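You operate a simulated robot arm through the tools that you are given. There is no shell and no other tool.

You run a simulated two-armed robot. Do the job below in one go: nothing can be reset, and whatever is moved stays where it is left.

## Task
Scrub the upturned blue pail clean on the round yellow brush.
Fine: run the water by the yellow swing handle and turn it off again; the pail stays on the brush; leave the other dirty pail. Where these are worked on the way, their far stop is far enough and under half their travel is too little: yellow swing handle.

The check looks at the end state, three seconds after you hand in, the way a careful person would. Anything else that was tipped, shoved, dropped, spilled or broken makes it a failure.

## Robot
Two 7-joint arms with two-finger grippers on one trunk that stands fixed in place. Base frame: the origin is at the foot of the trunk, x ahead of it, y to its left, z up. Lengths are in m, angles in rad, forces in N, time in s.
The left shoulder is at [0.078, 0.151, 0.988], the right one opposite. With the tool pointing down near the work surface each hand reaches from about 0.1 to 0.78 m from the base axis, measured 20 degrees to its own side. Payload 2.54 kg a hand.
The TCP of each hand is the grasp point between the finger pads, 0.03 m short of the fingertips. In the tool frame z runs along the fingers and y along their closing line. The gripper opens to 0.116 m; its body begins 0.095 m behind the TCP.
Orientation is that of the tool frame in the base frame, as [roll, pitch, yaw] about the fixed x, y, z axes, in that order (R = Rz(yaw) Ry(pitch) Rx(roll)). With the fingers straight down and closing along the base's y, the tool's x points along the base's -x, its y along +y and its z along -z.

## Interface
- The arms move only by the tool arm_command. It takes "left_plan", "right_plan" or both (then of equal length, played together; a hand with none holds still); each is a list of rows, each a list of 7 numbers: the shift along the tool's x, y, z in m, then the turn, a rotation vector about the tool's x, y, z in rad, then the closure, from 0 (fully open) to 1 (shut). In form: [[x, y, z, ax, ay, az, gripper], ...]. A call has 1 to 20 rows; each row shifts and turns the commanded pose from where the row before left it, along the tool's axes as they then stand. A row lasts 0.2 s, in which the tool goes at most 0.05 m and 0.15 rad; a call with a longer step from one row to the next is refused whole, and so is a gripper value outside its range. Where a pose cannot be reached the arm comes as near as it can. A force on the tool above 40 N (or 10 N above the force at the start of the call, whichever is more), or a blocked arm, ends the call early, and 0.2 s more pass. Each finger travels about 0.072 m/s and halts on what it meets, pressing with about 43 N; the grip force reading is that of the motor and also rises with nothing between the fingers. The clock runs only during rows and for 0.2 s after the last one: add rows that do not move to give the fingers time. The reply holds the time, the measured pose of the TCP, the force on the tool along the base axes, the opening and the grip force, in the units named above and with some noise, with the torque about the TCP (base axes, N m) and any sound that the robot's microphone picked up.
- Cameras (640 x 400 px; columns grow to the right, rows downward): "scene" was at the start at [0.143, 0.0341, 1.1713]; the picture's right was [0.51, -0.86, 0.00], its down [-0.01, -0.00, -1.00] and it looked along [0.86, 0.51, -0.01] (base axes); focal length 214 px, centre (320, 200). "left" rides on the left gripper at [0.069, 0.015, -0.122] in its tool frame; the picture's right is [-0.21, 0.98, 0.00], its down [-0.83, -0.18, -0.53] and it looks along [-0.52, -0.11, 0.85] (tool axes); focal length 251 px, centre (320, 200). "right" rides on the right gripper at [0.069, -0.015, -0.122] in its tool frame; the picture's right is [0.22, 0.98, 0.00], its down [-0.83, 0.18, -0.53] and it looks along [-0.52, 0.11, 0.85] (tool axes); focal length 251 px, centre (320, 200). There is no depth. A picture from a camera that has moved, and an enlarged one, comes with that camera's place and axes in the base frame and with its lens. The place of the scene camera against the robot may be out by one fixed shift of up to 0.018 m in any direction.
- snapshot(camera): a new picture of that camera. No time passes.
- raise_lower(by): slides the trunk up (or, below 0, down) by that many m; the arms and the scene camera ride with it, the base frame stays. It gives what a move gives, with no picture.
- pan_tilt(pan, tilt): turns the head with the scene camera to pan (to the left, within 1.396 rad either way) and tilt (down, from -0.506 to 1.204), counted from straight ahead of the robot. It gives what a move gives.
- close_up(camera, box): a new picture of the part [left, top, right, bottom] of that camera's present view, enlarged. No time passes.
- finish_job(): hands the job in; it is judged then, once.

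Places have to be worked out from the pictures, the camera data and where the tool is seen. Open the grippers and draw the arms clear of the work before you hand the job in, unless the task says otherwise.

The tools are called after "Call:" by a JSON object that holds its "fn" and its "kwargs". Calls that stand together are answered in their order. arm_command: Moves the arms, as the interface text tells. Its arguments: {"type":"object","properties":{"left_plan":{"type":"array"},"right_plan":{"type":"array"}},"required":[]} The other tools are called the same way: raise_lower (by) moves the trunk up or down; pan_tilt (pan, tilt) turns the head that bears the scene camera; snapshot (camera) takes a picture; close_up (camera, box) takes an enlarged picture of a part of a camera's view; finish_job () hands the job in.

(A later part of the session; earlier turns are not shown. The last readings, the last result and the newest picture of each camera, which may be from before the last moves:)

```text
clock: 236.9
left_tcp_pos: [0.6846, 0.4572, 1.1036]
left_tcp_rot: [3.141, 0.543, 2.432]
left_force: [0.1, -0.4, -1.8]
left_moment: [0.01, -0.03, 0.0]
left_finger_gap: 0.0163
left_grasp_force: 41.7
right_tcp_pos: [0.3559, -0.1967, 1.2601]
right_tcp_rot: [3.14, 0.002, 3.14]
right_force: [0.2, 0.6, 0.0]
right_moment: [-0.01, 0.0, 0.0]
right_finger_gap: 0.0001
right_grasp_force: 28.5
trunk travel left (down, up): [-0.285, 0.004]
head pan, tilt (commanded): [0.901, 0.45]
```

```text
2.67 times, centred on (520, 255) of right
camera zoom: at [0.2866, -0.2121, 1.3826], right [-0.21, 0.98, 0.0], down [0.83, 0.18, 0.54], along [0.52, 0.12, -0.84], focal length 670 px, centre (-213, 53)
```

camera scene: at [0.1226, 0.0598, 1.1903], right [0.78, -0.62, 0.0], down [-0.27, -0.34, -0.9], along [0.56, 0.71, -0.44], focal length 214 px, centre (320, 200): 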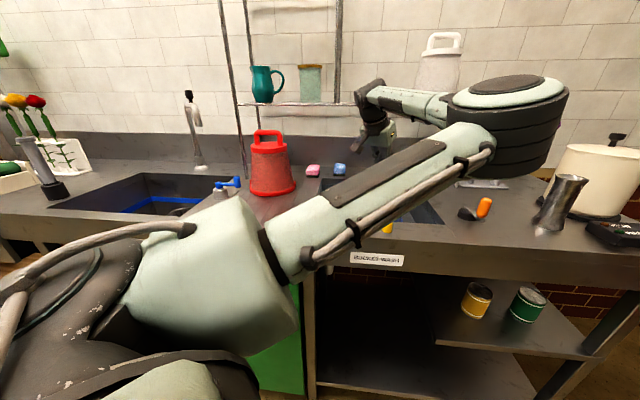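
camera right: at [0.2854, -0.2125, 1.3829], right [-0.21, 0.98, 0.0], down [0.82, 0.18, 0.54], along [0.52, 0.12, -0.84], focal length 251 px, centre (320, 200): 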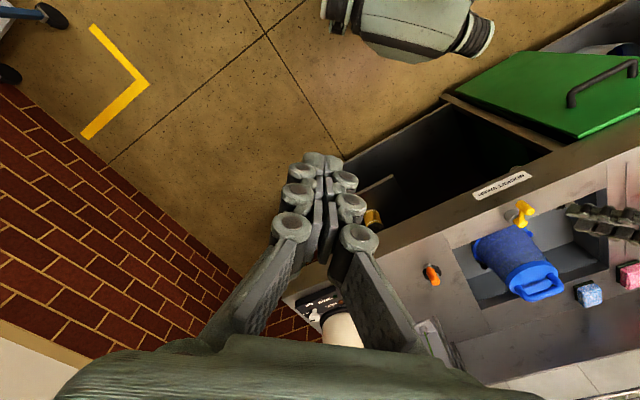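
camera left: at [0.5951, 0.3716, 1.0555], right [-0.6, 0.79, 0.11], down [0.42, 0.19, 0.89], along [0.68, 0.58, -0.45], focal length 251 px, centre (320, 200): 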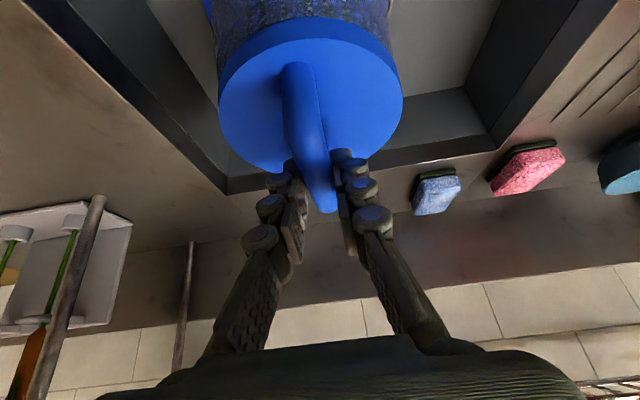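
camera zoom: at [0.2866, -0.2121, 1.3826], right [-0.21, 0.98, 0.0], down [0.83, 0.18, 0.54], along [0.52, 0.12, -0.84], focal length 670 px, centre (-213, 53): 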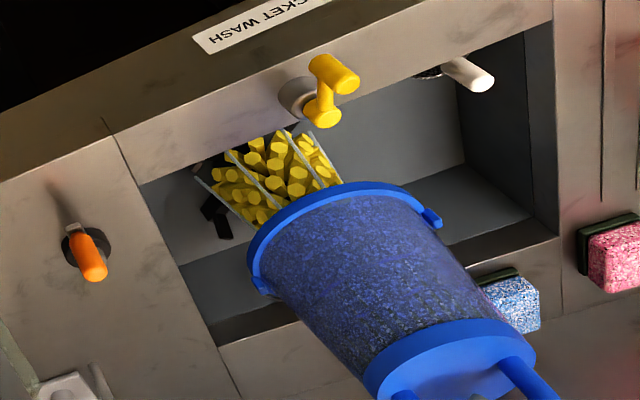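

The water jets fall from the brush's top like an umbrella, so water is on and the brush itself does not turn. Then scrubbing must mean rubbing the wall on the bristles; I lower to just above the posts and push 3.5 cm sideways to find real contact.

Call:
{"fn": "arm_command", "kwargs": {"left_plan": [[0.0181, 0, 0.0299, 0, 0, 0, 1], [0.0181, 0, 0.0299, 0, 0, 0, 1], [0.0076, -0.0076, -0.0046, 0, 0, 0, 1], [0.0076, -0.0076, -0.0046, 0, 0, 0, 1], [0.0076, -0.0076, -0.0046, 0, 0, 0, 1], [0, 0, 0, 0, 0, 0, 1]]}}

Call:
{"fn": "close_up", "kwargs": {"camera": "scene", "box": [310, 130, 430, 240]}}

Call:
{"fn": "close_up", "kwargs": {"camera": "right", "box": [440, 180, 600, 330]}}

```text
clock: 238.3
left_tcp_pos: [0.648, 0.4572, 1.0349]
left_tcp_rot: [3.138, 0.544, 2.429]
left_force: [-0.6, 0.0, -1.9]
left_moment: [0.01, 0.01, -0.01]
left_finger_gap: 0.0164
left_grasp_force: 42.1
right_tcp_pos: [0.356, -0.1959, 1.2588]
right_tcp_rot: [3.138, 0.003, 3.14]
right_force: [0.1, -0.3, 0.4]
right_moment: [0.01, 0.0, -0.03]
right_finger_gap: 0.0
right_grasp_force: 28.2
trunk travel left (down, up): [-0.285, 0.004]
head pan, tilt (commanded): [0.901, 0.45]
```

```text
3.64 times, centred on (370, 185) of scene
camera zoom: at [0.1229, 0.0602, 1.1902], right [0.78, -0.62, 0.0], down [-0.27, -0.34, -0.9], along [0.56, 0.71, -0.44], focal length 780 px, centre (138, 254)
```

zoom: 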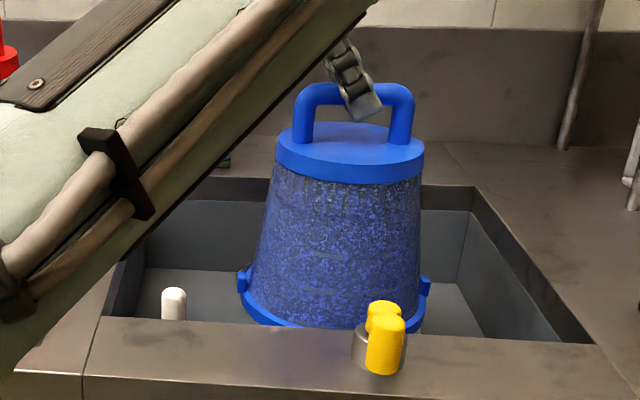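

```text
2.67 times, centred on (520, 255) of right
camera zoom: at [0.2863, -0.2122, 1.3827], right [-0.21, 0.98, 0.0], down [0.82, 0.18, 0.54], along [0.52, 0.12, -0.84], focal length 670 px, centre (-213, 53)
```

zoom: 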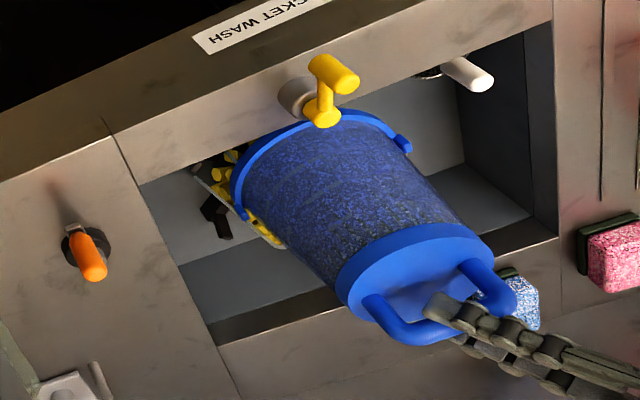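

No contact force even at 3.7 cm: the bristles are soft and pass through, and the right camera shows them now overlapping the pail's wall. That overlap never happened while centred, so I sweep the pail in a full circle of 3.3 cm so the bristles brush all around its wall with the water on.

Call:
{"fn": "arm_command", "kwargs": {"left_plan": [[-0.0121, -0.0096, 0.0072, 0, 0, 0, 1], [-0.0146, -0.0013, 0.0088, 0, 0, 0, 1], [-0.0132, 0.0074, 0.008, 0, 0, 0, 1], [-0.0082, 0.014, 0.005, 0, 0, 0, 1], [-0.0012, 0.0171, 0.0006, 0, 0, 0, 1], [0.0063, 0.0154, -0.0038, 0, 0, 0, 1], [0.0121, 0.0096, -0.0072, 0, 0, 0, 1], [0.0146, 0.0013, -0.0088, 0, 0, 0, 1], [0.0132, -0.0074, -0.008, 0, 0, 0, 1], [0.0082, -0.014, -0.005, 0, 0, 0, 1], [0.0012, -0.0171, -0.0006, 0, 0, 0, 1], [-0.0063, -0.0154, 0.0038, 0, 0, 0, 1]]}}

Call:
{"fn": "close_up", "kwargs": {"camera": "scene", "box": [310, 130, 430, 240]}}

Call:
{"fn": "close_up", "kwargs": {"camera": "right", "box": [440, 180, 600, 330]}}

```text
clock: 240.9
left_tcp_pos: [0.6472, 0.4567, 1.0356]
left_tcp_rot: [3.138, 0.546, 2.43]
left_force: [0.3, 0.9, -1.6]
left_moment: [0.03, 0.02, -0.04]
left_finger_gap: 0.0164
left_grasp_force: 42.4
right_tcp_pos: [0.3548, -0.1972, 1.2606]
right_tcp_rot: [3.139, 0.002, 3.139]
right_force: [0.1, 0.6, 0.3]
right_moment: [0.03, -0.02, 0.0]
right_finger_gap: 0.0
right_grasp_force: 29.2
trunk travel left (down, up): [-0.285, 0.004]
head pan, tilt (commanded): [0.901, 0.45]
```

```text
3.64 times, centred on (370, 185) of scene
camera zoom: at [0.1228, 0.0599, 1.1902], right [0.78, -0.62, 0.0], down [-0.27, -0.34, -0.9], along [0.56, 0.71, -0.44], focal length 780 px, centre (138, 254)
```

zoom: 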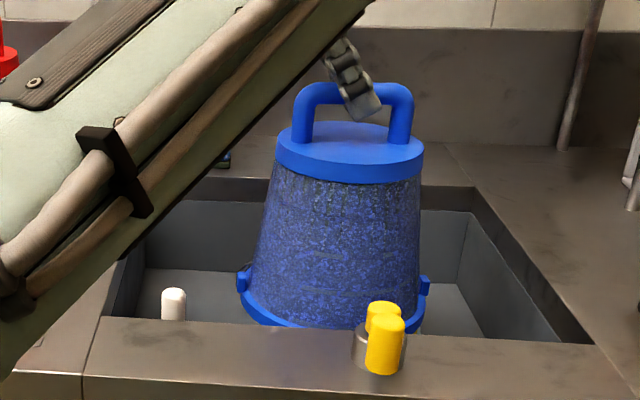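

```text
2.67 times, centred on (520, 255) of right
camera zoom: at [0.2861, -0.2126, 1.3827], right [-0.21, 0.98, 0.0], down [0.82, 0.18, 0.54], along [0.52, 0.12, -0.84], focal length 670 px, centre (-213, 53)
```

zoom: 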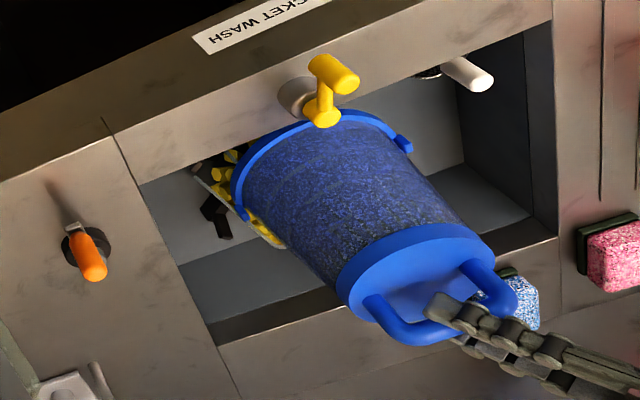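

Still no visible change. I bring the pail back to the centre and seat it, then retake the 16x patch from the very same box as at clock 97 for a strict comparison.

Call:
{"fn": "arm_command", "kwargs": {"left_plan": [[-0.008, 0.008, 0.0049, 0, 0, 0, 1], [-0.008, 0.008, 0.0049, 0, 0, 0, 1], [-0.0087, 0.0087, 0.0052, 0, 0, 0, 1], [0, 0, 0, 0, 0, 0, 1], [0.0103, 0, 0.0171, 0, 0, 0, 1], [0.0103, 0, 0.0171, 0, 0, 0, 1], [0.0031, 0, 0.0051, 0, 0, 0, 1], [0, 0, 0, 0, 0, 0, 1]]}}

Call:
{"fn": "close_up", "kwargs": {"camera": "scene", "box": [310, 150, 450, 240]}}

Call:
{"fn": "close_up", "kwargs": {"camera": "scene", "box": [366, 190, 398, 210]}}

```text
clock: 242.7
left_tcp_pos: [0.6853, 0.4568, 0.9874]
left_tcp_rot: [3.139, 0.544, 2.429]
left_force: [0.2, -0.3, -2.1]
left_moment: [0.01, 0.0, 0.03]
left_finger_gap: 0.0163
left_grasp_force: 42.2
right_tcp_pos: [0.3569, -0.1967, 1.2609]
right_tcp_rot: [3.138, 0.003, 3.139]
right_force: [-0.3, 0.6, -0.9]
right_moment: [0.06, 0.04, 0.0]
right_finger_gap: 0.0
right_grasp_force: 28.2
trunk travel left (down, up): [-0.285, 0.004]
head pan, tilt (commanded): [0.901, 0.45]
```

```text
4.44 times, centred on (380, 195) of scene
camera zoom: at [0.1228, 0.0602, 1.1902], right [0.78, -0.62, 0.0], down [-0.27, -0.34, -0.9], along [0.56, 0.71, -0.44], focal length 953 px, centre (53, 222)
```

zoom: 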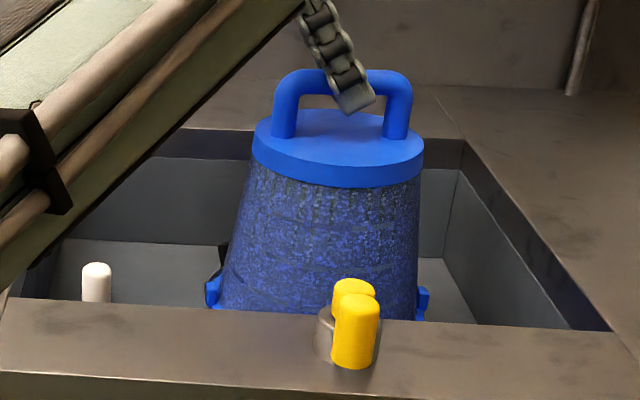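

```text
16.00 times, centred on (382, 200) of scene
camera zoom: at [0.1228, 0.0602, 1.1902], right [0.78, -0.62, 0.0], down [-0.27, -0.34, -0.9], along [0.56, 0.71, -0.44], focal length 3432 px, centre (-672, 200)
```

zoom: 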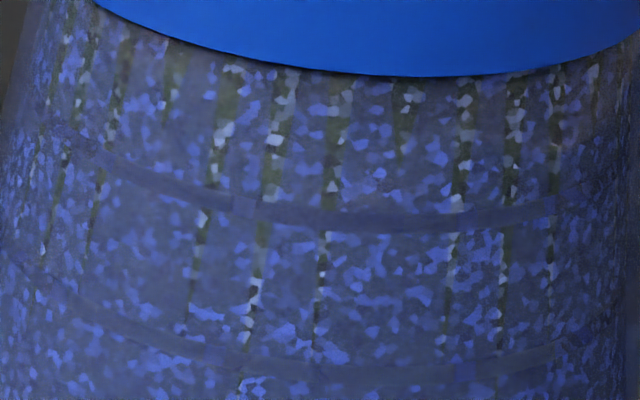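

Pixel for pixel the grime is the same, so nothing has counted so far: something about how the pail sits must be wrong. I set it down fully and look very closely at a claw and the rim from the right camera.

Call:
{"fn": "arm_command", "kwargs": {"left_plan": [[0.0016, 0, 0.0026, 0, 0, 0, 1], [0.0005, 0, 0.0009, 0, 0, 0, 1], [0, 0, 0, 0, 0, 0, 0.85], [0, 0, 0, 0, 0, 0, 0.7], [0, 0, 0, 0, 0, 0, 0.57], [0, 0, -0.02, 0, 0, 0, 0.57], [0, 0, -0.03, 0, 0, 0, 0.57], [0, 0, -0.03, 0, 0, 0, 0.57]]}}

Call:
{"fn": "close_up", "kwargs": {"camera": "right", "box": [466, 248, 506, 273]}}

Call:
{"fn": "close_up", "kwargs": {"camera": "right", "box": [470, 215, 530, 275]}}

Call:
{"fn": "snapshot", "kwargs": {"camera": "left"}}

```text
clock: 244.5
left_tcp_pos: [0.6526, 0.484, 1.0533]
left_tcp_rot: [3.137, 0.543, 2.427]
left_force: [0.2, -0.7, 0.3]
left_moment: [0.0, -0.01, 0.02]
left_finger_gap: 0.0499
left_grasp_force: 0.0
right_tcp_pos: [0.3558, -0.198, 1.2606]
right_tcp_rot: [3.137, 0.004, 3.141]
right_force: [-0.6, 0.8, -0.8]
right_moment: [-0.01, 0.02, -0.02]
right_finger_gap: 0.0
right_grasp_force: 28.1
trunk travel left (down, up): [-0.285, 0.004]
head pan, tilt (commanded): [0.901, 0.45]
```

```text
16.00 times, centred on (486, 260) of right
camera zoom: at [0.2854, -0.2126, 1.3829], right [-0.21, 0.98, 0.0], down [0.82, 0.18, 0.54], along [0.52, 0.12, -0.84], focal length 4023 px, centre (-2336, -768)
```

zoom: 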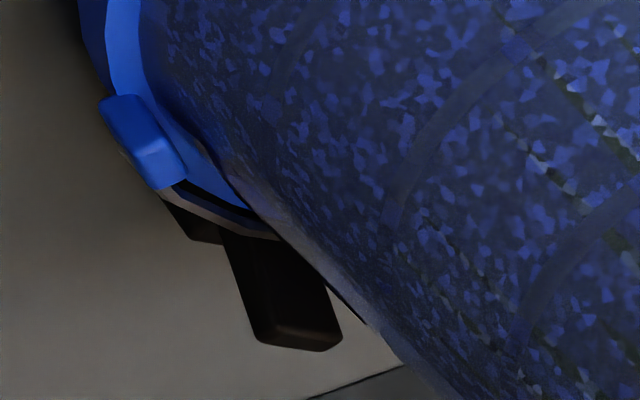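

```text
6.67 times, centred on (500, 245) of right
camera zoom: at [0.2854, -0.2126, 1.3829], right [-0.21, 0.98, 0.0], down [0.82, 0.18, 0.54], along [0.52, 0.12, -0.84], focal length 1676 px, centre (-880, -100)
```

zoom: 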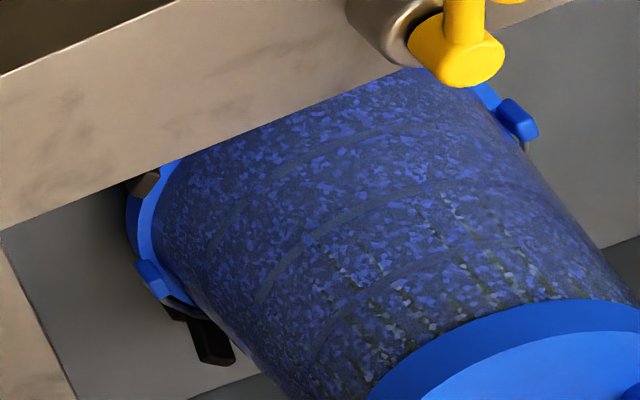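

```text
taken
camera left: at [0.57, 0.576, 1.1236], right [0.78, 0.62, 0.12], down [0.21, -0.42, 0.88], along [0.6, -0.66, -0.45], focal length 251 px, centre (320, 200)
```

left: 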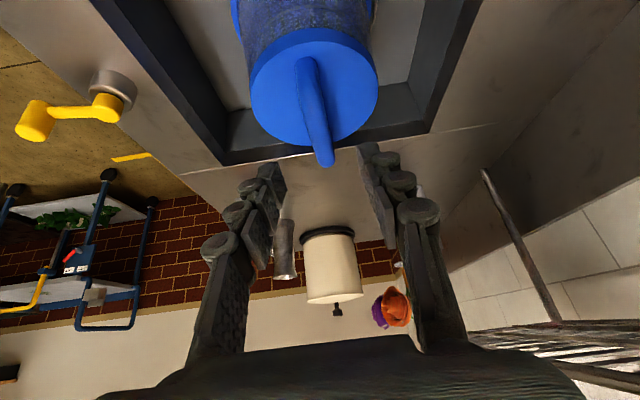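

The rim rests on the claw bases as it should. One thing I have not really tried is turning far while pressing hard, so I grip once more, press with 20 to 25 N and turn through large angles.

Call:
{"fn": "arm_command", "kwargs": {"left_plan": [[0, 0, 0.027, 0, 0, 0, 0.57], [0, 0, 0.027, 0, 0, 0, 0.57], [0, 0, 0.0258, 0, 0, 0, 0.57], [0, 0, 0, 0, 0, 0, 0.75], [0, 0, 0, 0, 0, 0, 1.0], [0, 0, 0, 0, 0, 0, 1.0], [0, 0, 0, 0, 0, 0, 1.0], [0.0018, 0, 0.003, 0, 0, 0, 1], [0.0013, 0, 0.0021, 0, 0, 0, 1], [0, 0, 0, 0, 0, 0, 1]]}}

```text
clock: 246.7
left_tcp_pos: [0.6846, 0.4579, 0.9847]
left_tcp_rot: [3.128, 0.551, 2.425]
left_force: [5.8, 6.8, 26.9]
left_moment: [0.36, 0.12, 0.0]
left_finger_gap: 0.0166
left_grasp_force: 41.5
right_tcp_pos: [0.3533, -0.1983, 1.2623]
right_tcp_rot: [3.138, 0.006, 3.14]
right_force: [0.1, 0.8, 0.2]
right_moment: [0.03, -0.04, -0.02]
right_finger_gap: 0.0002
right_grasp_force: 28.5
trunk travel left (down, up): [-0.285, 0.004]
head pan, tilt (commanded): [0.901, 0.45]
```

The pail is pressed down with about 27 N. I turn it 1.5 rad and back under this load.

Call:
{"fn": "arm_command", "kwargs": {"left_plan": [[-0.0002, -0.0008, 0.0001, -0.0724, 0, -0.1199, 1], [-0.0002, -0.0008, 0.0001, -0.0724, 0, -0.1199, 1], [-0.0002, -0.0008, 0.0001, -0.0724, 0, -0.1199, 1], [-0.0002, -0.0008, 0.0001, -0.0724, 0, -0.1199, 1], [-0.0002, -0.0008, 0.0001, -0.0724, 0, -0.1199, 1], [-0.0002, -0.0008, 0.0001, -0.0724, 0, -0.1199, 1], [-0.0002, -0.0008, 0.0001, -0.0724, 0, -0.1199, 1], [-0.0002, -0.0008, 0.0001, -0.0724, 0, -0.1199, 1], [-0.0002, -0.0008, 0.0001, -0.0724, 0, -0.1199, 1], [-0.0002, -0.0008, 0.0001, -0.0724, 0, -0.1199, 1]]}}

Call:
{"fn": "arm_command", "kwargs": {"left_plan": [[0.0002, 0.0008, -0.0001, 0.0724, 0, 0.1199, 1], [0.0002, 0.0008, -0.0001, 0.0724, 0, 0.1199, 1], [0.0002, 0.0008, -0.0001, 0.0724, 0, 0.1199, 1], [0.0002, 0.0008, -0.0001, 0.0724, 0, 0.1199, 1], [0.0002, 0.0008, -0.0001, 0.0724, 0, 0.1199, 1], [0.0002, 0.0008, -0.0001, 0.0724, 0, 0.1199, 1], [0.0002, 0.0008, -0.0001, 0.0724, 0, 0.1199, 1], [0.0002, 0.0008, -0.0001, 0.0724, 0, 0.1199, 1], [0.0002, 0.0008, -0.0001, 0.0724, 0, 0.1199, 1], [0.0002, 0.0008, -0.0001, 0.0724, 0, 0.1199, 1]]}}

Call:
{"fn": "close_up", "kwargs": {"camera": "right", "box": [485, 225, 541, 260]}}

Call:
{"fn": "close_up", "kwargs": {"camera": "scene", "box": [310, 150, 450, 240]}}

```text
clock: 248.9
left_tcp_pos: [0.6856, 0.4485, 0.985]
left_tcp_rot: [-3.141, 0.554, -2.449]
left_force: [-0.2, -0.1, 22.6]
left_moment: [0.28, -0.2, -0.66]
left_finger_gap: 0.0164
left_grasp_force: 41.8
right_tcp_pos: [0.3546, -0.1981, 1.2607]
right_tcp_rot: [3.137, 0.005, 3.138]
right_force: [0.1, -0.3, 0.2]
right_moment: [0.04, -0.02, 0.01]
right_finger_gap: 0.0
right_grasp_force: 28.8
trunk travel left (down, up): [-0.285, 0.004]
head pan, tilt (commanded): [0.901, 0.45]
```

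```text
clock: 251.1
left_tcp_pos: [0.6829, 0.455, 0.984]
left_tcp_rot: [3.134, 0.55, 2.424]
left_force: [1.0, 0.7, 26.2]
left_moment: [-0.54, -0.59, 0.68]
left_finger_gap: 0.0163
left_grasp_force: 42.0
right_tcp_pos: [0.3537, -0.1991, 1.2617]
right_tcp_rot: [3.135, 0.004, 3.14]
right_force: [0.2, -0.1, -1.3]
right_moment: [0.0, 0.0, 0.01]
right_finger_gap: 0.0
right_grasp_force: 28.5
trunk travel left (down, up): [-0.285, 0.004]
head pan, tilt (commanded): [0.901, 0.45]
```

```text
11.43 times, centred on (513, 242) of right
camera zoom: at [0.2827, -0.2145, 1.3833], right [-0.21, 0.98, 0.0], down [0.82, 0.18, 0.54], along [0.53, 0.12, -0.84], focal length 2874 px, centre (-1886, -286)
```

zoom: 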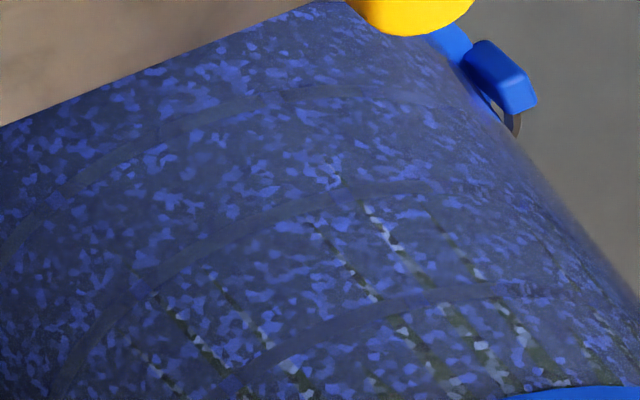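

```text
4.44 times, centred on (380, 195) of scene
camera zoom: at [0.12, 0.0583, 1.1908], right [0.78, -0.62, 0.0], down [-0.27, -0.34, -0.9], along [0.56, 0.71, -0.43], focal length 953 px, centre (53, 222)
```

zoom: 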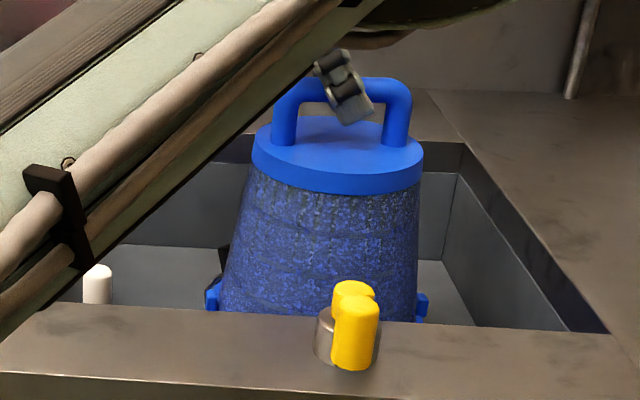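

Turning under 25 N load changes nothing either. One more idea: rubbing the wall repeatedly against the bristles off-centre; I lift to just above the posts and make several wide circles with the water on.

Call:
{"fn": "arm_command", "kwargs": {"left_plan": [[-0.0052, 0, -0.0086, 0, 0, 0, 1], [-0.0103, 0, -0.0171, 0, 0, 0, 1], [-0.0103, 0, -0.0171, 0, 0, 0, 1], [0.0107, -0.0107, -0.0065, 0, 0, 0, 1], [0.0107, -0.0107, -0.0065, 0, 0, 0, 1], [-0.0121, -0.0096, 0.0072, 0, 0, 0, 1], [-0.0146, -0.0013, 0.0088, 0, 0, 0, 1], [-0.0132, 0.0074, 0.008, 0, 0, 0, 1], [-0.0082, 0.014, 0.005, 0, 0, 0, 1], [-0.0012, 0.0171, 0.0006, 0, 0, 0, 1], [0.0063, 0.0154, -0.0038, 0, 0, 0, 1], [0.0121, 0.0096, -0.0072, 0, 0, 0, 1], [0.0146, 0.0013, -0.0088, 0, 0, 0, 1], [0.0132, -0.0074, -0.008, 0, 0, 0, 1], [0.0082, -0.014, -0.005, 0, 0, 0, 1], [0.0012, -0.0171, -0.0006, 0, 0, 0, 1], [-0.0063, -0.0154, 0.0038, 0, 0, 0, 1]]}}

Call:
{"fn": "arm_command", "kwargs": {"left_plan": [[-0.0121, -0.0096, 0.0072, 0, 0, 0, 1], [-0.0146, -0.0013, 0.0088, 0, 0, 0, 1], [-0.0132, 0.0074, 0.008, 0, 0, 0, 1], [-0.0082, 0.014, 0.005, 0, 0, 0, 1], [-0.0012, 0.0171, 0.0006, 0, 0, 0, 1], [0.0063, 0.0154, -0.0038, 0, 0, 0, 1], [0.0121, 0.0096, -0.0072, 0, 0, 0, 1], [0.0146, 0.0013, -0.0088, 0, 0, 0, 1], [0.0132, -0.0074, -0.008, 0, 0, 0, 1], [0.0082, -0.014, -0.005, 0, 0, 0, 1], [0.0012, -0.0171, -0.0006, 0, 0, 0, 1], [-0.0063, -0.0154, 0.0038, 0, 0, 0, 1]]}}

Call:
{"fn": "arm_command", "kwargs": {"left_plan": [[-0.0121, -0.0096, 0.0072, 0, 0, 0, 1], [-0.0146, -0.0013, 0.0088, 0, 0, 0, 1], [-0.0132, 0.0074, 0.008, 0, 0, 0, 1], [-0.0082, 0.014, 0.005, 0, 0, 0, 1], [-0.0012, 0.0171, 0.0006, 0, 0, 0, 1], [0.0063, 0.0154, -0.0038, 0, 0, 0, 1], [0.0121, 0.0096, -0.0072, 0, 0, 0, 1], [0.0146, 0.0013, -0.0088, 0, 0, 0, 1], [0.0132, -0.0074, -0.008, 0, 0, 0, 1], [0.0082, -0.014, -0.005, 0, 0, 0, 1], [0.0012, -0.0171, -0.0006, 0, 0, 0, 1], [-0.0063, -0.0154, 0.0038, 0, 0, 0, 1]]}}

Call:
{"fn": "close_up", "kwargs": {"camera": "scene", "box": [310, 130, 430, 240]}}

Call:
{"fn": "close_up", "kwargs": {"camera": "right", "box": [440, 180, 600, 330]}}

```text
clock: 254.7
left_tcp_pos: [0.6507, 0.4561, 1.0311]
left_tcp_rot: [3.136, 0.542, 2.429]
left_force: [0.1, -0.3, -3.0]
left_moment: [0.01, -0.01, 0.04]
left_finger_gap: 0.0166
left_grasp_force: 42.1
right_tcp_pos: [0.356, -0.1981, 1.2607]
right_tcp_rot: [3.137, 0.001, 3.138]
right_force: [0.5, -0.5, 0.3]
right_moment: [0.03, 0.01, 0.01]
right_finger_gap: 0.0
right_grasp_force: 28.4
trunk travel left (down, up): [-0.285, 0.004]
head pan, tilt (commanded): [0.901, 0.45]
```

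```text
clock: 257.3
left_tcp_pos: [0.6509, 0.4573, 1.0297]
left_tcp_rot: [3.136, 0.545, 2.431]
left_force: [-0.2, -0.5, -1.4]
left_moment: [0.01, -0.01, 0.01]
left_finger_gap: 0.0162
left_grasp_force: 42.0
right_tcp_pos: [0.3558, -0.1972, 1.2608]
right_tcp_rot: [3.139, 0.002, 3.14]
right_force: [0.7, -0.1, 0.6]
right_moment: [0.01, -0.03, 0.0]
right_finger_gap: 0.0003
right_grasp_force: 28.6
trunk travel left (down, up): [-0.285, 0.004]
head pan, tilt (commanded): [0.901, 0.45]
```

```text
clock: 259.9
left_tcp_pos: [0.6522, 0.4566, 1.0289]
left_tcp_rot: [3.137, 0.544, 2.428]
left_force: [0.0, 0.4, -2.9]
left_moment: [0.01, 0.0, -0.04]
left_finger_gap: 0.0164
left_grasp_force: 41.7
right_tcp_pos: [0.3555, -0.1976, 1.2601]
right_tcp_rot: [3.138, 0.002, 3.14]
right_force: [-0.3, -0.8, 0.3]
right_moment: [-0.01, 0.0, 0.01]
right_finger_gap: 0.0
right_grasp_force: 28.8
trunk travel left (down, up): [-0.285, 0.004]
head pan, tilt (commanded): [0.901, 0.45]
```

```text
3.64 times, centred on (370, 185) of scene
camera zoom: at [0.1228, 0.0599, 1.1902], right [0.78, -0.62, 0.0], down [-0.27, -0.34, -0.9], along [0.56, 0.71, -0.44], focal length 780 px, centre (138, 254)
```

zoom: 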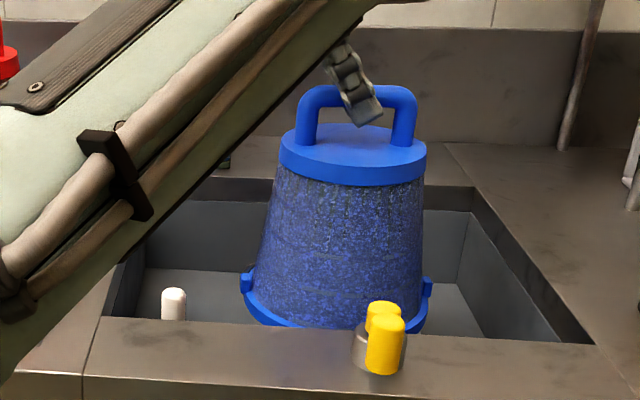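

```text
2.67 times, centred on (520, 255) of right
camera zoom: at [0.2862, -0.2126, 1.3827], right [-0.21, 0.98, 0.0], down [0.82, 0.18, 0.54], along [0.52, 0.12, -0.84], focal length 670 px, centre (-213, 53)
```

zoom: 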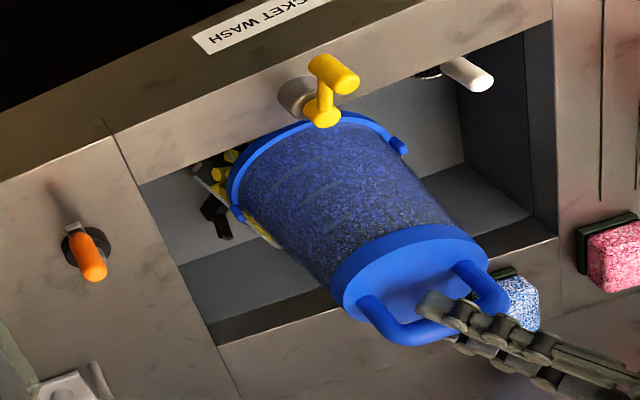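

Still nothing. I seat the pail again, release it, and retreat further this time so the hand camera can look along the counter at the rim and claws from a flat angle.

Call:
{"fn": "arm_command", "kwargs": {"left_plan": [[-0.0107, 0.0107, 0.0065, 0, 0, 0, 1], [-0.0107, 0.0107, 0.0065, 0, 0, 0, 1], [0, 0, 0, 0, 0, 0, 1], [0.0103, 0, 0.0171, 0, 0, 0, 1], [0.0103, 0, 0.0171, 0, 0, 0, 1], [0.0026, 0, 0.0043, 0, 0, 0, 1], [0, 0, 0, 0, 0, 0, 1], [0, 0, 0, 0, 0, 0, 0.85], [0, 0, 0, 0, 0, 0, 0.7], [0, 0, 0, 0, 0, 0, 0.57], [0, 0, -0.02, 0, 0, 0, 0.57], [0, 0, -0.03, 0, 0, 0, 0.57], [0, 0, -0.04, 0, 0, 0, 0.57], [0, 0, -0.045, 0, 0, 0, 0.57], [0, 0, -0.045, 0, 0, 0, 0.57]]}}

Call:
{"fn": "snapshot", "kwargs": {"camera": "left"}}

Call:
{"fn": "close_up", "kwargs": {"camera": "scene", "box": [310, 150, 450, 240]}}

```text
clock: 263.1
left_tcp_pos: [0.6158, 0.5192, 1.1424]
left_tcp_rot: [3.138, 0.545, 2.429]
left_force: [-0.1, 0.0, -0.3]
left_moment: [-0.02, -0.06, 0.0]
left_finger_gap: 0.0498
left_grasp_force: 0.0
right_tcp_pos: [0.3555, -0.1966, 1.2598]
right_tcp_rot: [3.137, 0.004, 3.138]
right_force: [-0.7, 0.4, -0.5]
right_moment: [-0.04, -0.04, -0.03]
right_finger_gap: 0.0
right_grasp_force: 29.0
trunk travel left (down, up): [-0.285, 0.004]
head pan, tilt (commanded): [0.901, 0.45]
```

```text
taken
camera left: at [0.5323, 0.6115, 1.2124], right [0.78, 0.62, 0.11], down [0.21, -0.42, 0.88], along [0.6, -0.66, -0.45], focal length 251 px, centre (320, 200)
```

left: 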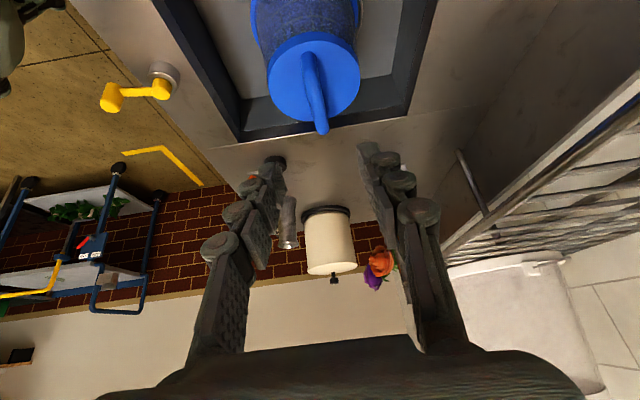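

```text
4.44 times, centred on (380, 195) of scene
camera zoom: at [0.122, 0.0601, 1.1903], right [0.78, -0.62, 0.0], down [-0.27, -0.34, -0.9], along [0.56, 0.71, -0.43], focal length 953 px, centre (53, 222)
```

zoom: 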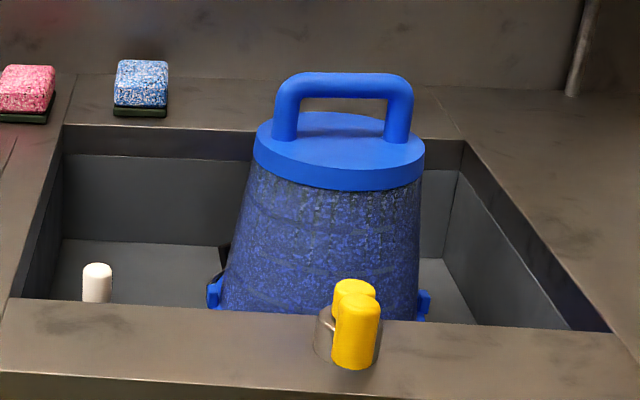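

The pail is seated under running water again. The longest undisturbed time so far was about 26 seconds, so before trying anything else I give it a full minute untouched.

Call:
{"fn": "arm_command", "kwargs": {"left_plan": [[0, 0, 0, 0, 0, 0, 0.57], [0, 0, 0, 0, 0, 0, 0.57], [0, 0, 0, 0, 0, 0, 0.57], [0, 0, 0, 0, 0, 0, 0.57], [0, 0, 0, 0, 0, 0, 0.57], [0, 0, 0, 0, 0, 0, 0.57], [0, 0, 0, 0, 0, 0, 0.57], [0, 0, 0, 0, 0, 0, 0.57], [0, 0, 0, 0, 0, 0, 0.57], [0, 0, 0, 0, 0, 0, 0.57], [0, 0, 0, 0, 0, 0, 0.57], [0, 0, 0, 0, 0, 0, 0.57], [0, 0, 0, 0, 0, 0, 0.57], [0, 0, 0, 0, 0, 0, 0.57], [0, 0, 0, 0, 0, 0, 0.57], [0, 0, 0, 0, 0, 0, 0.57], [0, 0, 0, 0, 0, 0, 0.57], [0, 0, 0, 0, 0, 0, 0.57], [0, 0, 0, 0, 0, 0, 0.57], [0, 0, 0, 0, 0, 0, 0.57]]}}

Call:
{"fn": "arm_command", "kwargs": {"left_plan": [[0, 0, 0, 0, 0, 0, 0.57], [0, 0, 0, 0, 0, 0, 0.57], [0, 0, 0, 0, 0, 0, 0.57], [0, 0, 0, 0, 0, 0, 0.57], [0, 0, 0, 0, 0, 0, 0.57], [0, 0, 0, 0, 0, 0, 0.57], [0, 0, 0, 0, 0, 0, 0.57], [0, 0, 0, 0, 0, 0, 0.57], [0, 0, 0, 0, 0, 0, 0.57], [0, 0, 0, 0, 0, 0, 0.57], [0, 0, 0, 0, 0, 0, 0.57], [0, 0, 0, 0, 0, 0, 0.57], [0, 0, 0, 0, 0, 0, 0.57], [0, 0, 0, 0, 0, 0, 0.57], [0, 0, 0, 0, 0, 0, 0.57], [0, 0, 0, 0, 0, 0, 0.57], [0, 0, 0, 0, 0, 0, 0.57], [0, 0, 0, 0, 0, 0, 0.57], [0, 0, 0, 0, 0, 0, 0.57], [0, 0, 0, 0, 0, 0, 0.57]]}}

Call:
{"fn": "arm_command", "kwargs": {"left_plan": [[0, 0, 0, 0, 0, 0, 0.57], [0, 0, 0, 0, 0, 0, 0.57], [0, 0, 0, 0, 0, 0, 0.57], [0, 0, 0, 0, 0, 0, 0.57], [0, 0, 0, 0, 0, 0, 0.57], [0, 0, 0, 0, 0, 0, 0.57], [0, 0, 0, 0, 0, 0, 0.57], [0, 0, 0, 0, 0, 0, 0.57], [0, 0, 0, 0, 0, 0, 0.57], [0, 0, 0, 0, 0, 0, 0.57], [0, 0, 0, 0, 0, 0, 0.57], [0, 0, 0, 0, 0, 0, 0.57], [0, 0, 0, 0, 0, 0, 0.57], [0, 0, 0, 0, 0, 0, 0.57], [0, 0, 0, 0, 0, 0, 0.57], [0, 0, 0, 0, 0, 0, 0.57], [0, 0, 0, 0, 0, 0, 0.57], [0, 0, 0, 0, 0, 0, 0.57], [0, 0, 0, 0, 0, 0, 0.57], [0, 0, 0, 0, 0, 0, 0.57]]}}

Call:
{"fn": "arm_command", "kwargs": {"left_plan": [[0, 0, 0, 0, 0, 0, 0.57], [0, 0, 0, 0, 0, 0, 0.57], [0, 0, 0, 0, 0, 0, 0.57], [0, 0, 0, 0, 0, 0, 0.57], [0, 0, 0, 0, 0, 0, 0.57], [0, 0, 0, 0, 0, 0, 0.57], [0, 0, 0, 0, 0, 0, 0.57], [0, 0, 0, 0, 0, 0, 0.57], [0, 0, 0, 0, 0, 0, 0.57], [0, 0, 0, 0, 0, 0, 0.57], [0, 0, 0, 0, 0, 0, 0.57], [0, 0, 0, 0, 0, 0, 0.57], [0, 0, 0, 0, 0, 0, 0.57], [0, 0, 0, 0, 0, 0, 0.57], [0, 0, 0, 0, 0, 0, 0.57], [0, 0, 0, 0, 0, 0, 0.57], [0, 0, 0, 0, 0, 0, 0.57], [0, 0, 0, 0, 0, 0, 0.57], [0, 0, 0, 0, 0, 0, 0.57], [0, 0, 0, 0, 0, 0, 0.57]]}}

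Call:
{"fn": "arm_command", "kwargs": {"left_plan": [[0, 0, 0, 0, 0, 0, 0.57], [0, 0, 0, 0, 0, 0, 0.57], [0, 0, 0, 0, 0, 0, 0.57], [0, 0, 0, 0, 0, 0, 0.57], [0, 0, 0, 0, 0, 0, 0.57], [0, 0, 0, 0, 0, 0, 0.57], [0, 0, 0, 0, 0, 0, 0.57], [0, 0, 0, 0, 0, 0, 0.57], [0, 0, 0, 0, 0, 0, 0.57], [0, 0, 0, 0, 0, 0, 0.57], [0, 0, 0, 0, 0, 0, 0.57], [0, 0, 0, 0, 0, 0, 0.57], [0, 0, 0, 0, 0, 0, 0.57], [0, 0, 0, 0, 0, 0, 0.57], [0, 0, 0, 0, 0, 0, 0.57], [0, 0, 0, 0, 0, 0, 0.57], [0, 0, 0, 0, 0, 0, 0.57], [0, 0, 0, 0, 0, 0, 0.57], [0, 0, 0, 0, 0, 0, 0.57], [0, 0, 0, 0, 0, 0, 0.57]]}}

Call:
{"fn": "close_up", "kwargs": {"camera": "scene", "box": [310, 150, 450, 240]}}

Call:
{"fn": "close_up", "kwargs": {"camera": "right", "box": [440, 180, 580, 310]}}

```text
clock: 267.3
left_tcp_pos: [0.6171, 0.5185, 1.1419]
left_tcp_rot: [3.136, 0.546, 2.428]
left_force: [0.0, 0.4, 0.2]
left_moment: [0.0, 0.0, 0.0]
left_finger_gap: 0.0499
left_grasp_force: 0.1
right_tcp_pos: [0.3556, -0.1961, 1.2604]
right_tcp_rot: [3.137, 0.003, 3.14]
right_force: [-0.1, 0.2, -0.5]
right_moment: [-0.02, -0.02, -0.01]
right_finger_gap: 0.0
right_grasp_force: 28.4
trunk travel left (down, up): [-0.285, 0.004]
head pan, tilt (commanded): [0.901, 0.45]
```

```text
clock: 271.5
left_tcp_pos: [0.6161, 0.5193, 1.1417]
left_tcp_rot: [3.138, 0.545, 2.429]
left_force: [0.3, 0.3, -0.1]
left_moment: [-0.01, 0.01, 0.01]
left_finger_gap: 0.0499
left_grasp_force: 0.1
right_tcp_pos: [0.3561, -0.1959, 1.2599]
right_tcp_rot: [3.137, 0.003, 3.14]
right_force: [0.2, 1.1, 0.1]
right_moment: [0.01, 0.01, 0.01]
right_finger_gap: 0.0001
right_grasp_force: 28.1
trunk travel left (down, up): [-0.285, 0.004]
head pan, tilt (commanded): [0.901, 0.45]
```

```text
clock: 275.7
left_tcp_pos: [0.6168, 0.5175, 1.1422]
left_tcp_rot: [3.138, 0.546, 2.43]
left_force: [-0.4, -1.2, 0.3]
left_moment: [0.02, -0.04, -0.01]
left_finger_gap: 0.0498
left_grasp_force: 0.0
right_tcp_pos: [0.3558, -0.1968, 1.2602]
right_tcp_rot: [3.138, 0.003, 3.14]
right_force: [-0.1, -0.9, 0.0]
right_moment: [0.0, -0.01, 0.02]
right_finger_gap: 0.0
right_grasp_force: 28.7
trunk travel left (down, up): [-0.285, 0.004]
head pan, tilt (commanded): [0.901, 0.45]
```

```text
clock: 279.9
left_tcp_pos: [0.6174, 0.5193, 1.1408]
left_tcp_rot: [3.138, 0.544, 2.429]
left_force: [0.3, 0.1, 1.2]
left_moment: [-0.01, -0.01, -0.02]
left_finger_gap: 0.0498
left_grasp_force: 0.1
right_tcp_pos: [0.356, -0.1965, 1.26]
right_tcp_rot: [3.138, 0.003, 3.14]
right_force: [0.1, 0.0, 0.7]
right_moment: [0.01, 0.03, 0.02]
right_finger_gap: 0.0
right_grasp_force: 28.8
trunk travel left (down, up): [-0.285, 0.004]
head pan, tilt (commanded): [0.901, 0.45]
```

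```text
clock: 284.1
left_tcp_pos: [0.6164, 0.5187, 1.1419]
left_tcp_rot: [3.14, 0.543, 2.43]
left_force: [-0.3, 0.3, -0.4]
left_moment: [-0.01, 0.02, -0.01]
left_finger_gap: 0.0498
left_grasp_force: 0.0
right_tcp_pos: [0.3553, -0.1965, 1.2606]
right_tcp_rot: [3.137, 0.001, 3.139]
right_force: [0.8, -0.6, 0.0]
right_moment: [0.04, -0.01, -0.02]
right_finger_gap: 0.0001
right_grasp_force: 28.3
trunk travel left (down, up): [-0.285, 0.004]
head pan, tilt (commanded): [0.901, 0.45]
```

```text
4.44 times, centred on (380, 195) of scene
camera zoom: at [0.1226, 0.06, 1.1902], right [0.78, -0.62, 0.0], down [-0.27, -0.34, -0.9], along [0.56, 0.71, -0.44], focal length 953 px, centre (53, 222)
```

zoom: 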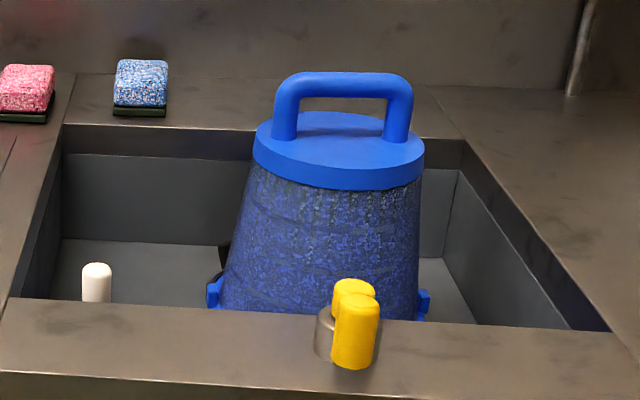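

```text
3.08 times, centred on (510, 245) of right
camera zoom: at [0.2859, -0.2125, 1.3828], right [-0.21, 0.98, 0.0], down [0.82, 0.18, 0.54], along [0.52, 0.12, -0.84], focal length 774 px, centre (-265, 62)
```

zoom: 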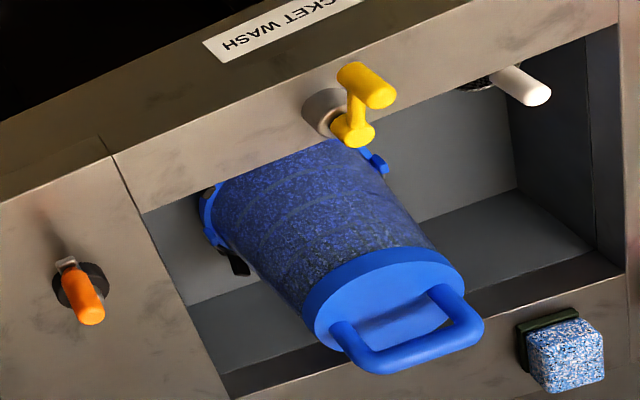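

A full minute makes no difference. The stand lets the pail spin freely, and so far I have never turned it beyond 90 degrees; so I will crank it round and round by pushing its handle with closed fingertips. First I re-orient the hand for that.

Call:
{"fn": "arm_command", "kwargs": {"left_plan": [[0, 0, 0, 0, 0.136, 0, 1], [0, 0, 0, 0, 0.136, 0, 1], [0, 0, 0, 0, 0.136, 0, 1], [0, 0, 0, 0, 0.136, 0, 1], [0, 0, 0, -0.13, 0, 0, 1], [0, 0, 0, -0.13, 0, 0, 1], [0, 0, 0, -0.13, 0, 0, 1], [0, 0, 0, -0.13, 0, 0, 1]]}}

Call:
{"fn": "snapshot", "kwargs": {"camera": "left"}}

Call:
{"fn": "close_up", "kwargs": {"camera": "left", "box": [200, 30, 440, 200]}}

```text
clock: 285.9
left_tcp_pos: [0.6105, 0.5198, 1.133]
left_tcp_rot: [2.615, 0.001, 2.431]
left_force: [0.2, 0.2, 0.6]
left_moment: [0.01, 0.02, 0.01]
left_finger_gap: 0.0
left_grasp_force: 28.6
left hand out of reach, approached as far as the arm can: row 4
right_tcp_pos: [0.3557, -0.1976, 1.26]
right_tcp_rot: [3.138, 0.002, 3.141]
right_force: [0.1, 0.6, -0.4]
right_moment: [0.0, 0.02, -0.01]
right_finger_gap: 0.0003
right_grasp_force: 28.8
trunk travel left (down, up): [-0.285, 0.004]
head pan, tilt (commanded): [0.901, 0.45]
```

```text
taken
camera left: at [0.5262, 0.5283, 1.247], right [0.71, 0.5, 0.49], down [0.35, -0.86, 0.37], along [0.61, -0.09, -0.79], focal length 251 px, centre (320, 200)
```

left: 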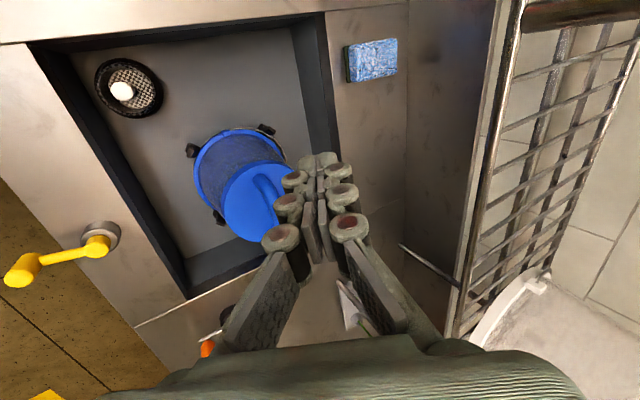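

```text
2.35 times, centred on (320, 115) of left
camera zoom: at [0.5262, 0.5283, 1.247], right [0.71, 0.5, 0.49], down [0.35, -0.86, 0.37], along [0.61, -0.09, -0.79], focal length 592 px, centre (320, 400)
```

zoom: 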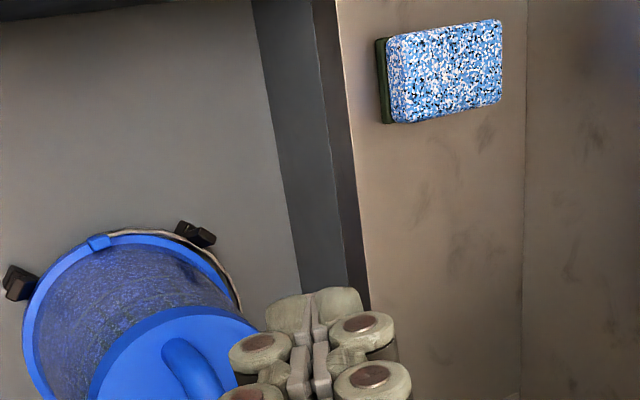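

From here the claws and the rim are in plain view. I bring the closed fingertips above the far-left side of the pail's lid, next to the handle's left foot.

Call:
{"fn": "arm_command", "kwargs": {"left_plan": [[-0.017, -0.0068, 0.0171, 0, 0, 0, 1], [-0.017, -0.0068, 0.0171, 0, 0, 0, 1], [-0.017, -0.0068, 0.0171, 0, 0, 0, 1], [-0.017, -0.0069, 0.0172, 0, 0, 0, 1], [0, 0, 0, 0, 0, 0, 1]]}}

Call:
{"fn": "snapshot", "kwargs": {"camera": "left"}}

Call:
{"fn": "close_up", "kwargs": {"camera": "scene", "box": [320, 120, 440, 220]}}

Call:
{"fn": "close_up", "kwargs": {"camera": "right", "box": [460, 200, 600, 330]}}

```text
clock: 287.1
left_tcp_pos: [0.6677, 0.4823, 1.0604]
left_tcp_rot: [2.617, 0.0, 2.43]
left_force: [-0.3, 0.8, -1.0]
left_moment: [-0.01, -0.03, 0.02]
left_finger_gap: 0.0
left_grasp_force: 28.9
right_tcp_pos: [0.3558, -0.1976, 1.2599]
right_tcp_rot: [3.139, 0.002, 3.14]
right_force: [0.3, -0.1, 1.2]
right_moment: [0.01, -0.02, 0.01]
right_finger_gap: 0.0001
right_grasp_force: 28.8
trunk travel left (down, up): [-0.285, 0.004]
head pan, tilt (commanded): [0.901, 0.45]
```

```text
taken
camera left: at [0.5849, 0.4918, 1.1745], right [0.71, 0.5, 0.49], down [0.35, -0.86, 0.37], along [0.61, -0.09, -0.79], focal length 251 px, centre (320, 200)
```

left: 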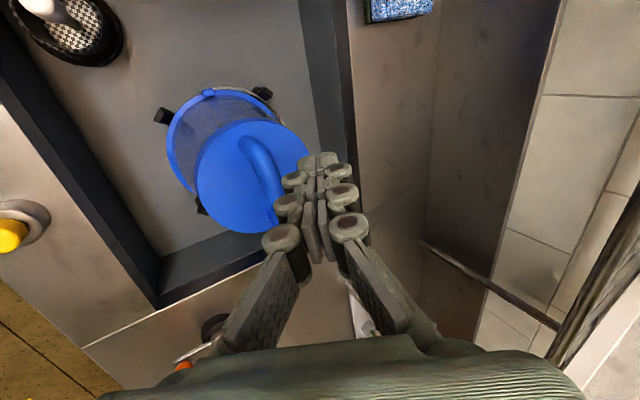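

```text
4.00 times, centred on (380, 170) of scene
camera zoom: at [0.1224, 0.06, 1.1903], right [0.78, -0.62, 0.0], down [-0.27, -0.34, -0.9], along [0.56, 0.71, -0.43], focal length 858 px, centre (80, 320)
```

zoom: 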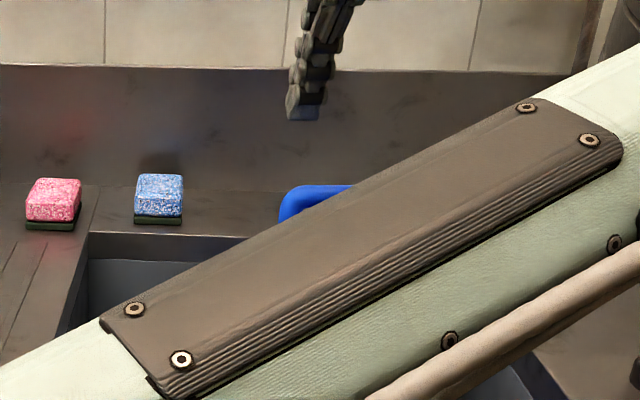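

```text
3.08 times, centred on (530, 265) of right
camera zoom: at [0.2856, -0.2125, 1.3829], right [-0.21, 0.98, 0.0], down [0.82, 0.18, 0.54], along [0.52, 0.12, -0.84], focal length 774 px, centre (-326, 0)
```

zoom: 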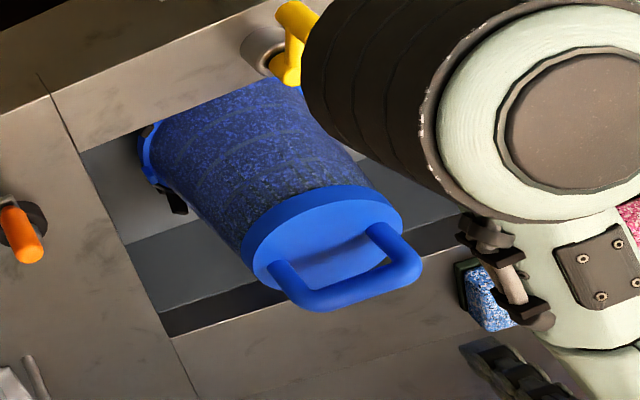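

The fingertips are above the lid on the far side of the handle's left half. I descend straight down to just above the lid.

Call:
{"fn": "arm_command", "kwargs": {"left_plan": [[0, -0.0149, 0.0257, 0, 0, 0, 1], [0, -0.0149, 0.0257, 0, 0, 0, 1], [0, -0.0144, 0.0247, 0, 0, 0, 1], [0, 0, 0, 0, 0, 0, 1]]}}

Call:
{"fn": "snapshot", "kwargs": {"camera": "left"}}

Call:
{"fn": "close_up", "kwargs": {"camera": "right", "box": [460, 200, 600, 330]}}

```text
clock: 287.9
left_tcp_pos: [0.6731, 0.4882, 0.9959]
left_tcp_rot: [2.581, 0.003, 2.434]
left_force: [0.5, 2.6, 6.1]
left_moment: [-0.06, 0.08, -0.02]
left_finger_gap: 0.0001
left_grasp_force: 28.7
right_tcp_pos: [0.3571, -0.1951, 1.259]
right_tcp_rot: [3.139, 0.002, 3.14]
right_force: [1.4, 1.1, -1.0]
right_moment: [-0.08, 0.11, 0.0]
right_finger_gap: 0.0
right_grasp_force: 28.7
trunk travel left (down, up): [-0.285, 0.004]
head pan, tilt (commanded): [0.901, 0.45]
stopped in row 3 (left hand): the force on the tool passed its limit at 52 N (the readings are from after the stop); the commanded pose is now the measured one
```

```text
taken
camera left: at [0.5854, 0.4945, 1.1079], right [0.7, 0.49, 0.52], down [0.34, -0.87, 0.36], along [0.63, -0.07, -0.77], focal length 251 px, centre (320, 200)
```

left: 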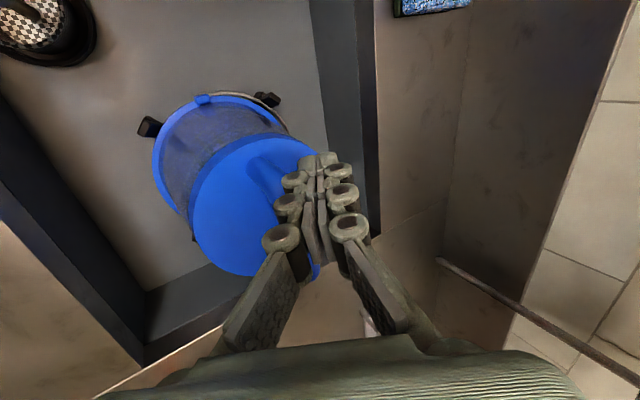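

```text
3.08 times, centred on (530, 265) of right
camera zoom: at [0.2875, -0.2114, 1.3823], right [-0.21, 0.98, 0.0], down [0.83, 0.18, 0.54], along [0.52, 0.12, -0.84], focal length 774 px, centre (-326, 0)
```

zoom: 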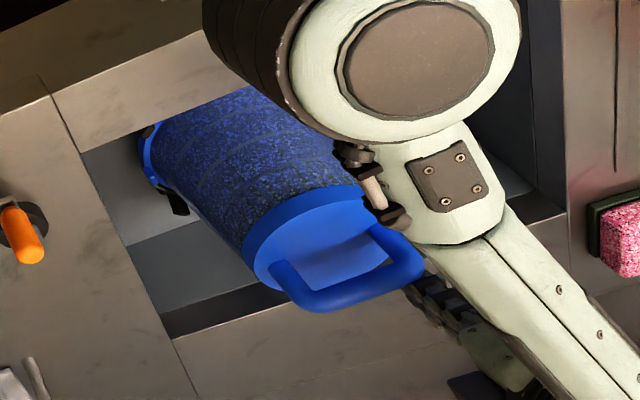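

The leaning fingers touched the handle from above, so I stop this, lift clear, and return to the earlier orientation where I can grip the bar; with that grip I can turn the pail from -0.4 to +2 rad in one go.

Call:
{"fn": "arm_command", "kwargs": {"left_plan": [[0, 0.0075, -0.013, 0, 0, 0, 1], [0, 0.0151, -0.0259, 0, 0, 0, 1], [0, 0.0151, -0.0259, 0, 0, 0, 1], [0.02, 0.005, -0.01, 0.13, 0, 0, 0.57], [0.02, 0, 0, 0.13, 0, 0, 0.57], [0.02, 0, 0, 0.13, 0, 0, 0.57], [0, 0, 0, 0.165, 0, 0, 0.57]]}}

```text
refused: row 7 steps farther than a row can; nothing moved
```

The last turn step was slightly too large; I repeat with smaller steps.

Call:
{"fn": "arm_command", "kwargs": {"left_plan": [[0, 0.0075, -0.013, 0, 0, 0, 1], [0, 0.0151, -0.0259, 0, 0, 0, 1], [0, 0.0151, -0.0259, 0, 0, 0, 1], [0.02, 0.005, -0.01, 0.14, 0, 0, 0.57], [0.02, 0, 0, 0.14, 0, 0, 0.57], [0.02, 0, 0, 0.14, 0, 0, 0.57], [0, 0, 0, 0.14, 0, 0, 0.57]]}}

Call:
{"fn": "snapshot", "kwargs": {"camera": "left"}}

Call:
{"fn": "close_up", "kwargs": {"camera": "scene", "box": [310, 150, 450, 240]}}

```text
clock: 289.4
left_tcp_pos: [0.623, 0.5239, 1.0795]
left_tcp_rot: [-3.136, 0.005, 2.436]
left_force: [-0.3, 0.2, -0.5]
left_moment: [-0.02, 0.01, -0.01]
left_finger_gap: 0.05
left_grasp_force: 0.0
right_tcp_pos: [0.3561, -0.1963, 1.2617]
right_tcp_rot: [3.14, 0.0, 3.138]
right_force: [0.5, -0.1, -0.1]
right_moment: [-0.02, 0.01, -0.03]
right_finger_gap: 0.0002
right_grasp_force: 28.9
trunk travel left (down, up): [-0.285, 0.004]
head pan, tilt (commanded): [0.901, 0.45]
```

```text
taken
camera left: at [0.579, 0.5815, 1.2031], right [0.8, 0.6, 0.0], down [0.51, -0.67, 0.54], along [0.32, -0.43, -0.84], focal length 251 px, centre (320, 200)
```

left: 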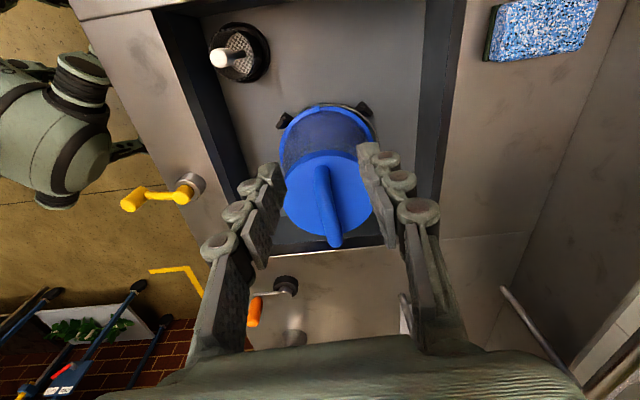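

```text
4.44 times, centred on (380, 195) of scene
camera zoom: at [0.1225, 0.0608, 1.1902], right [0.78, -0.62, 0.0], down [-0.27, -0.34, -0.9], along [0.56, 0.71, -0.44], focal length 953 px, centre (53, 222)
```

zoom: 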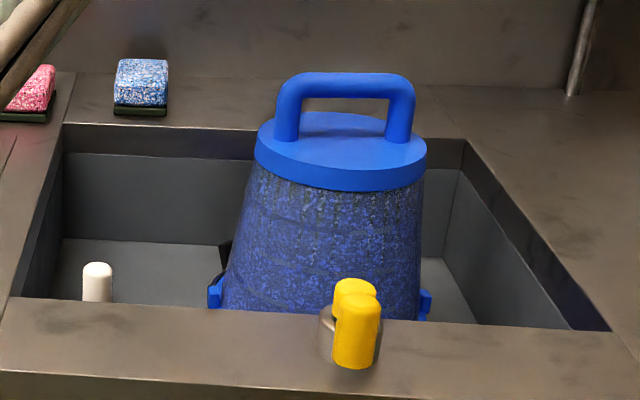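

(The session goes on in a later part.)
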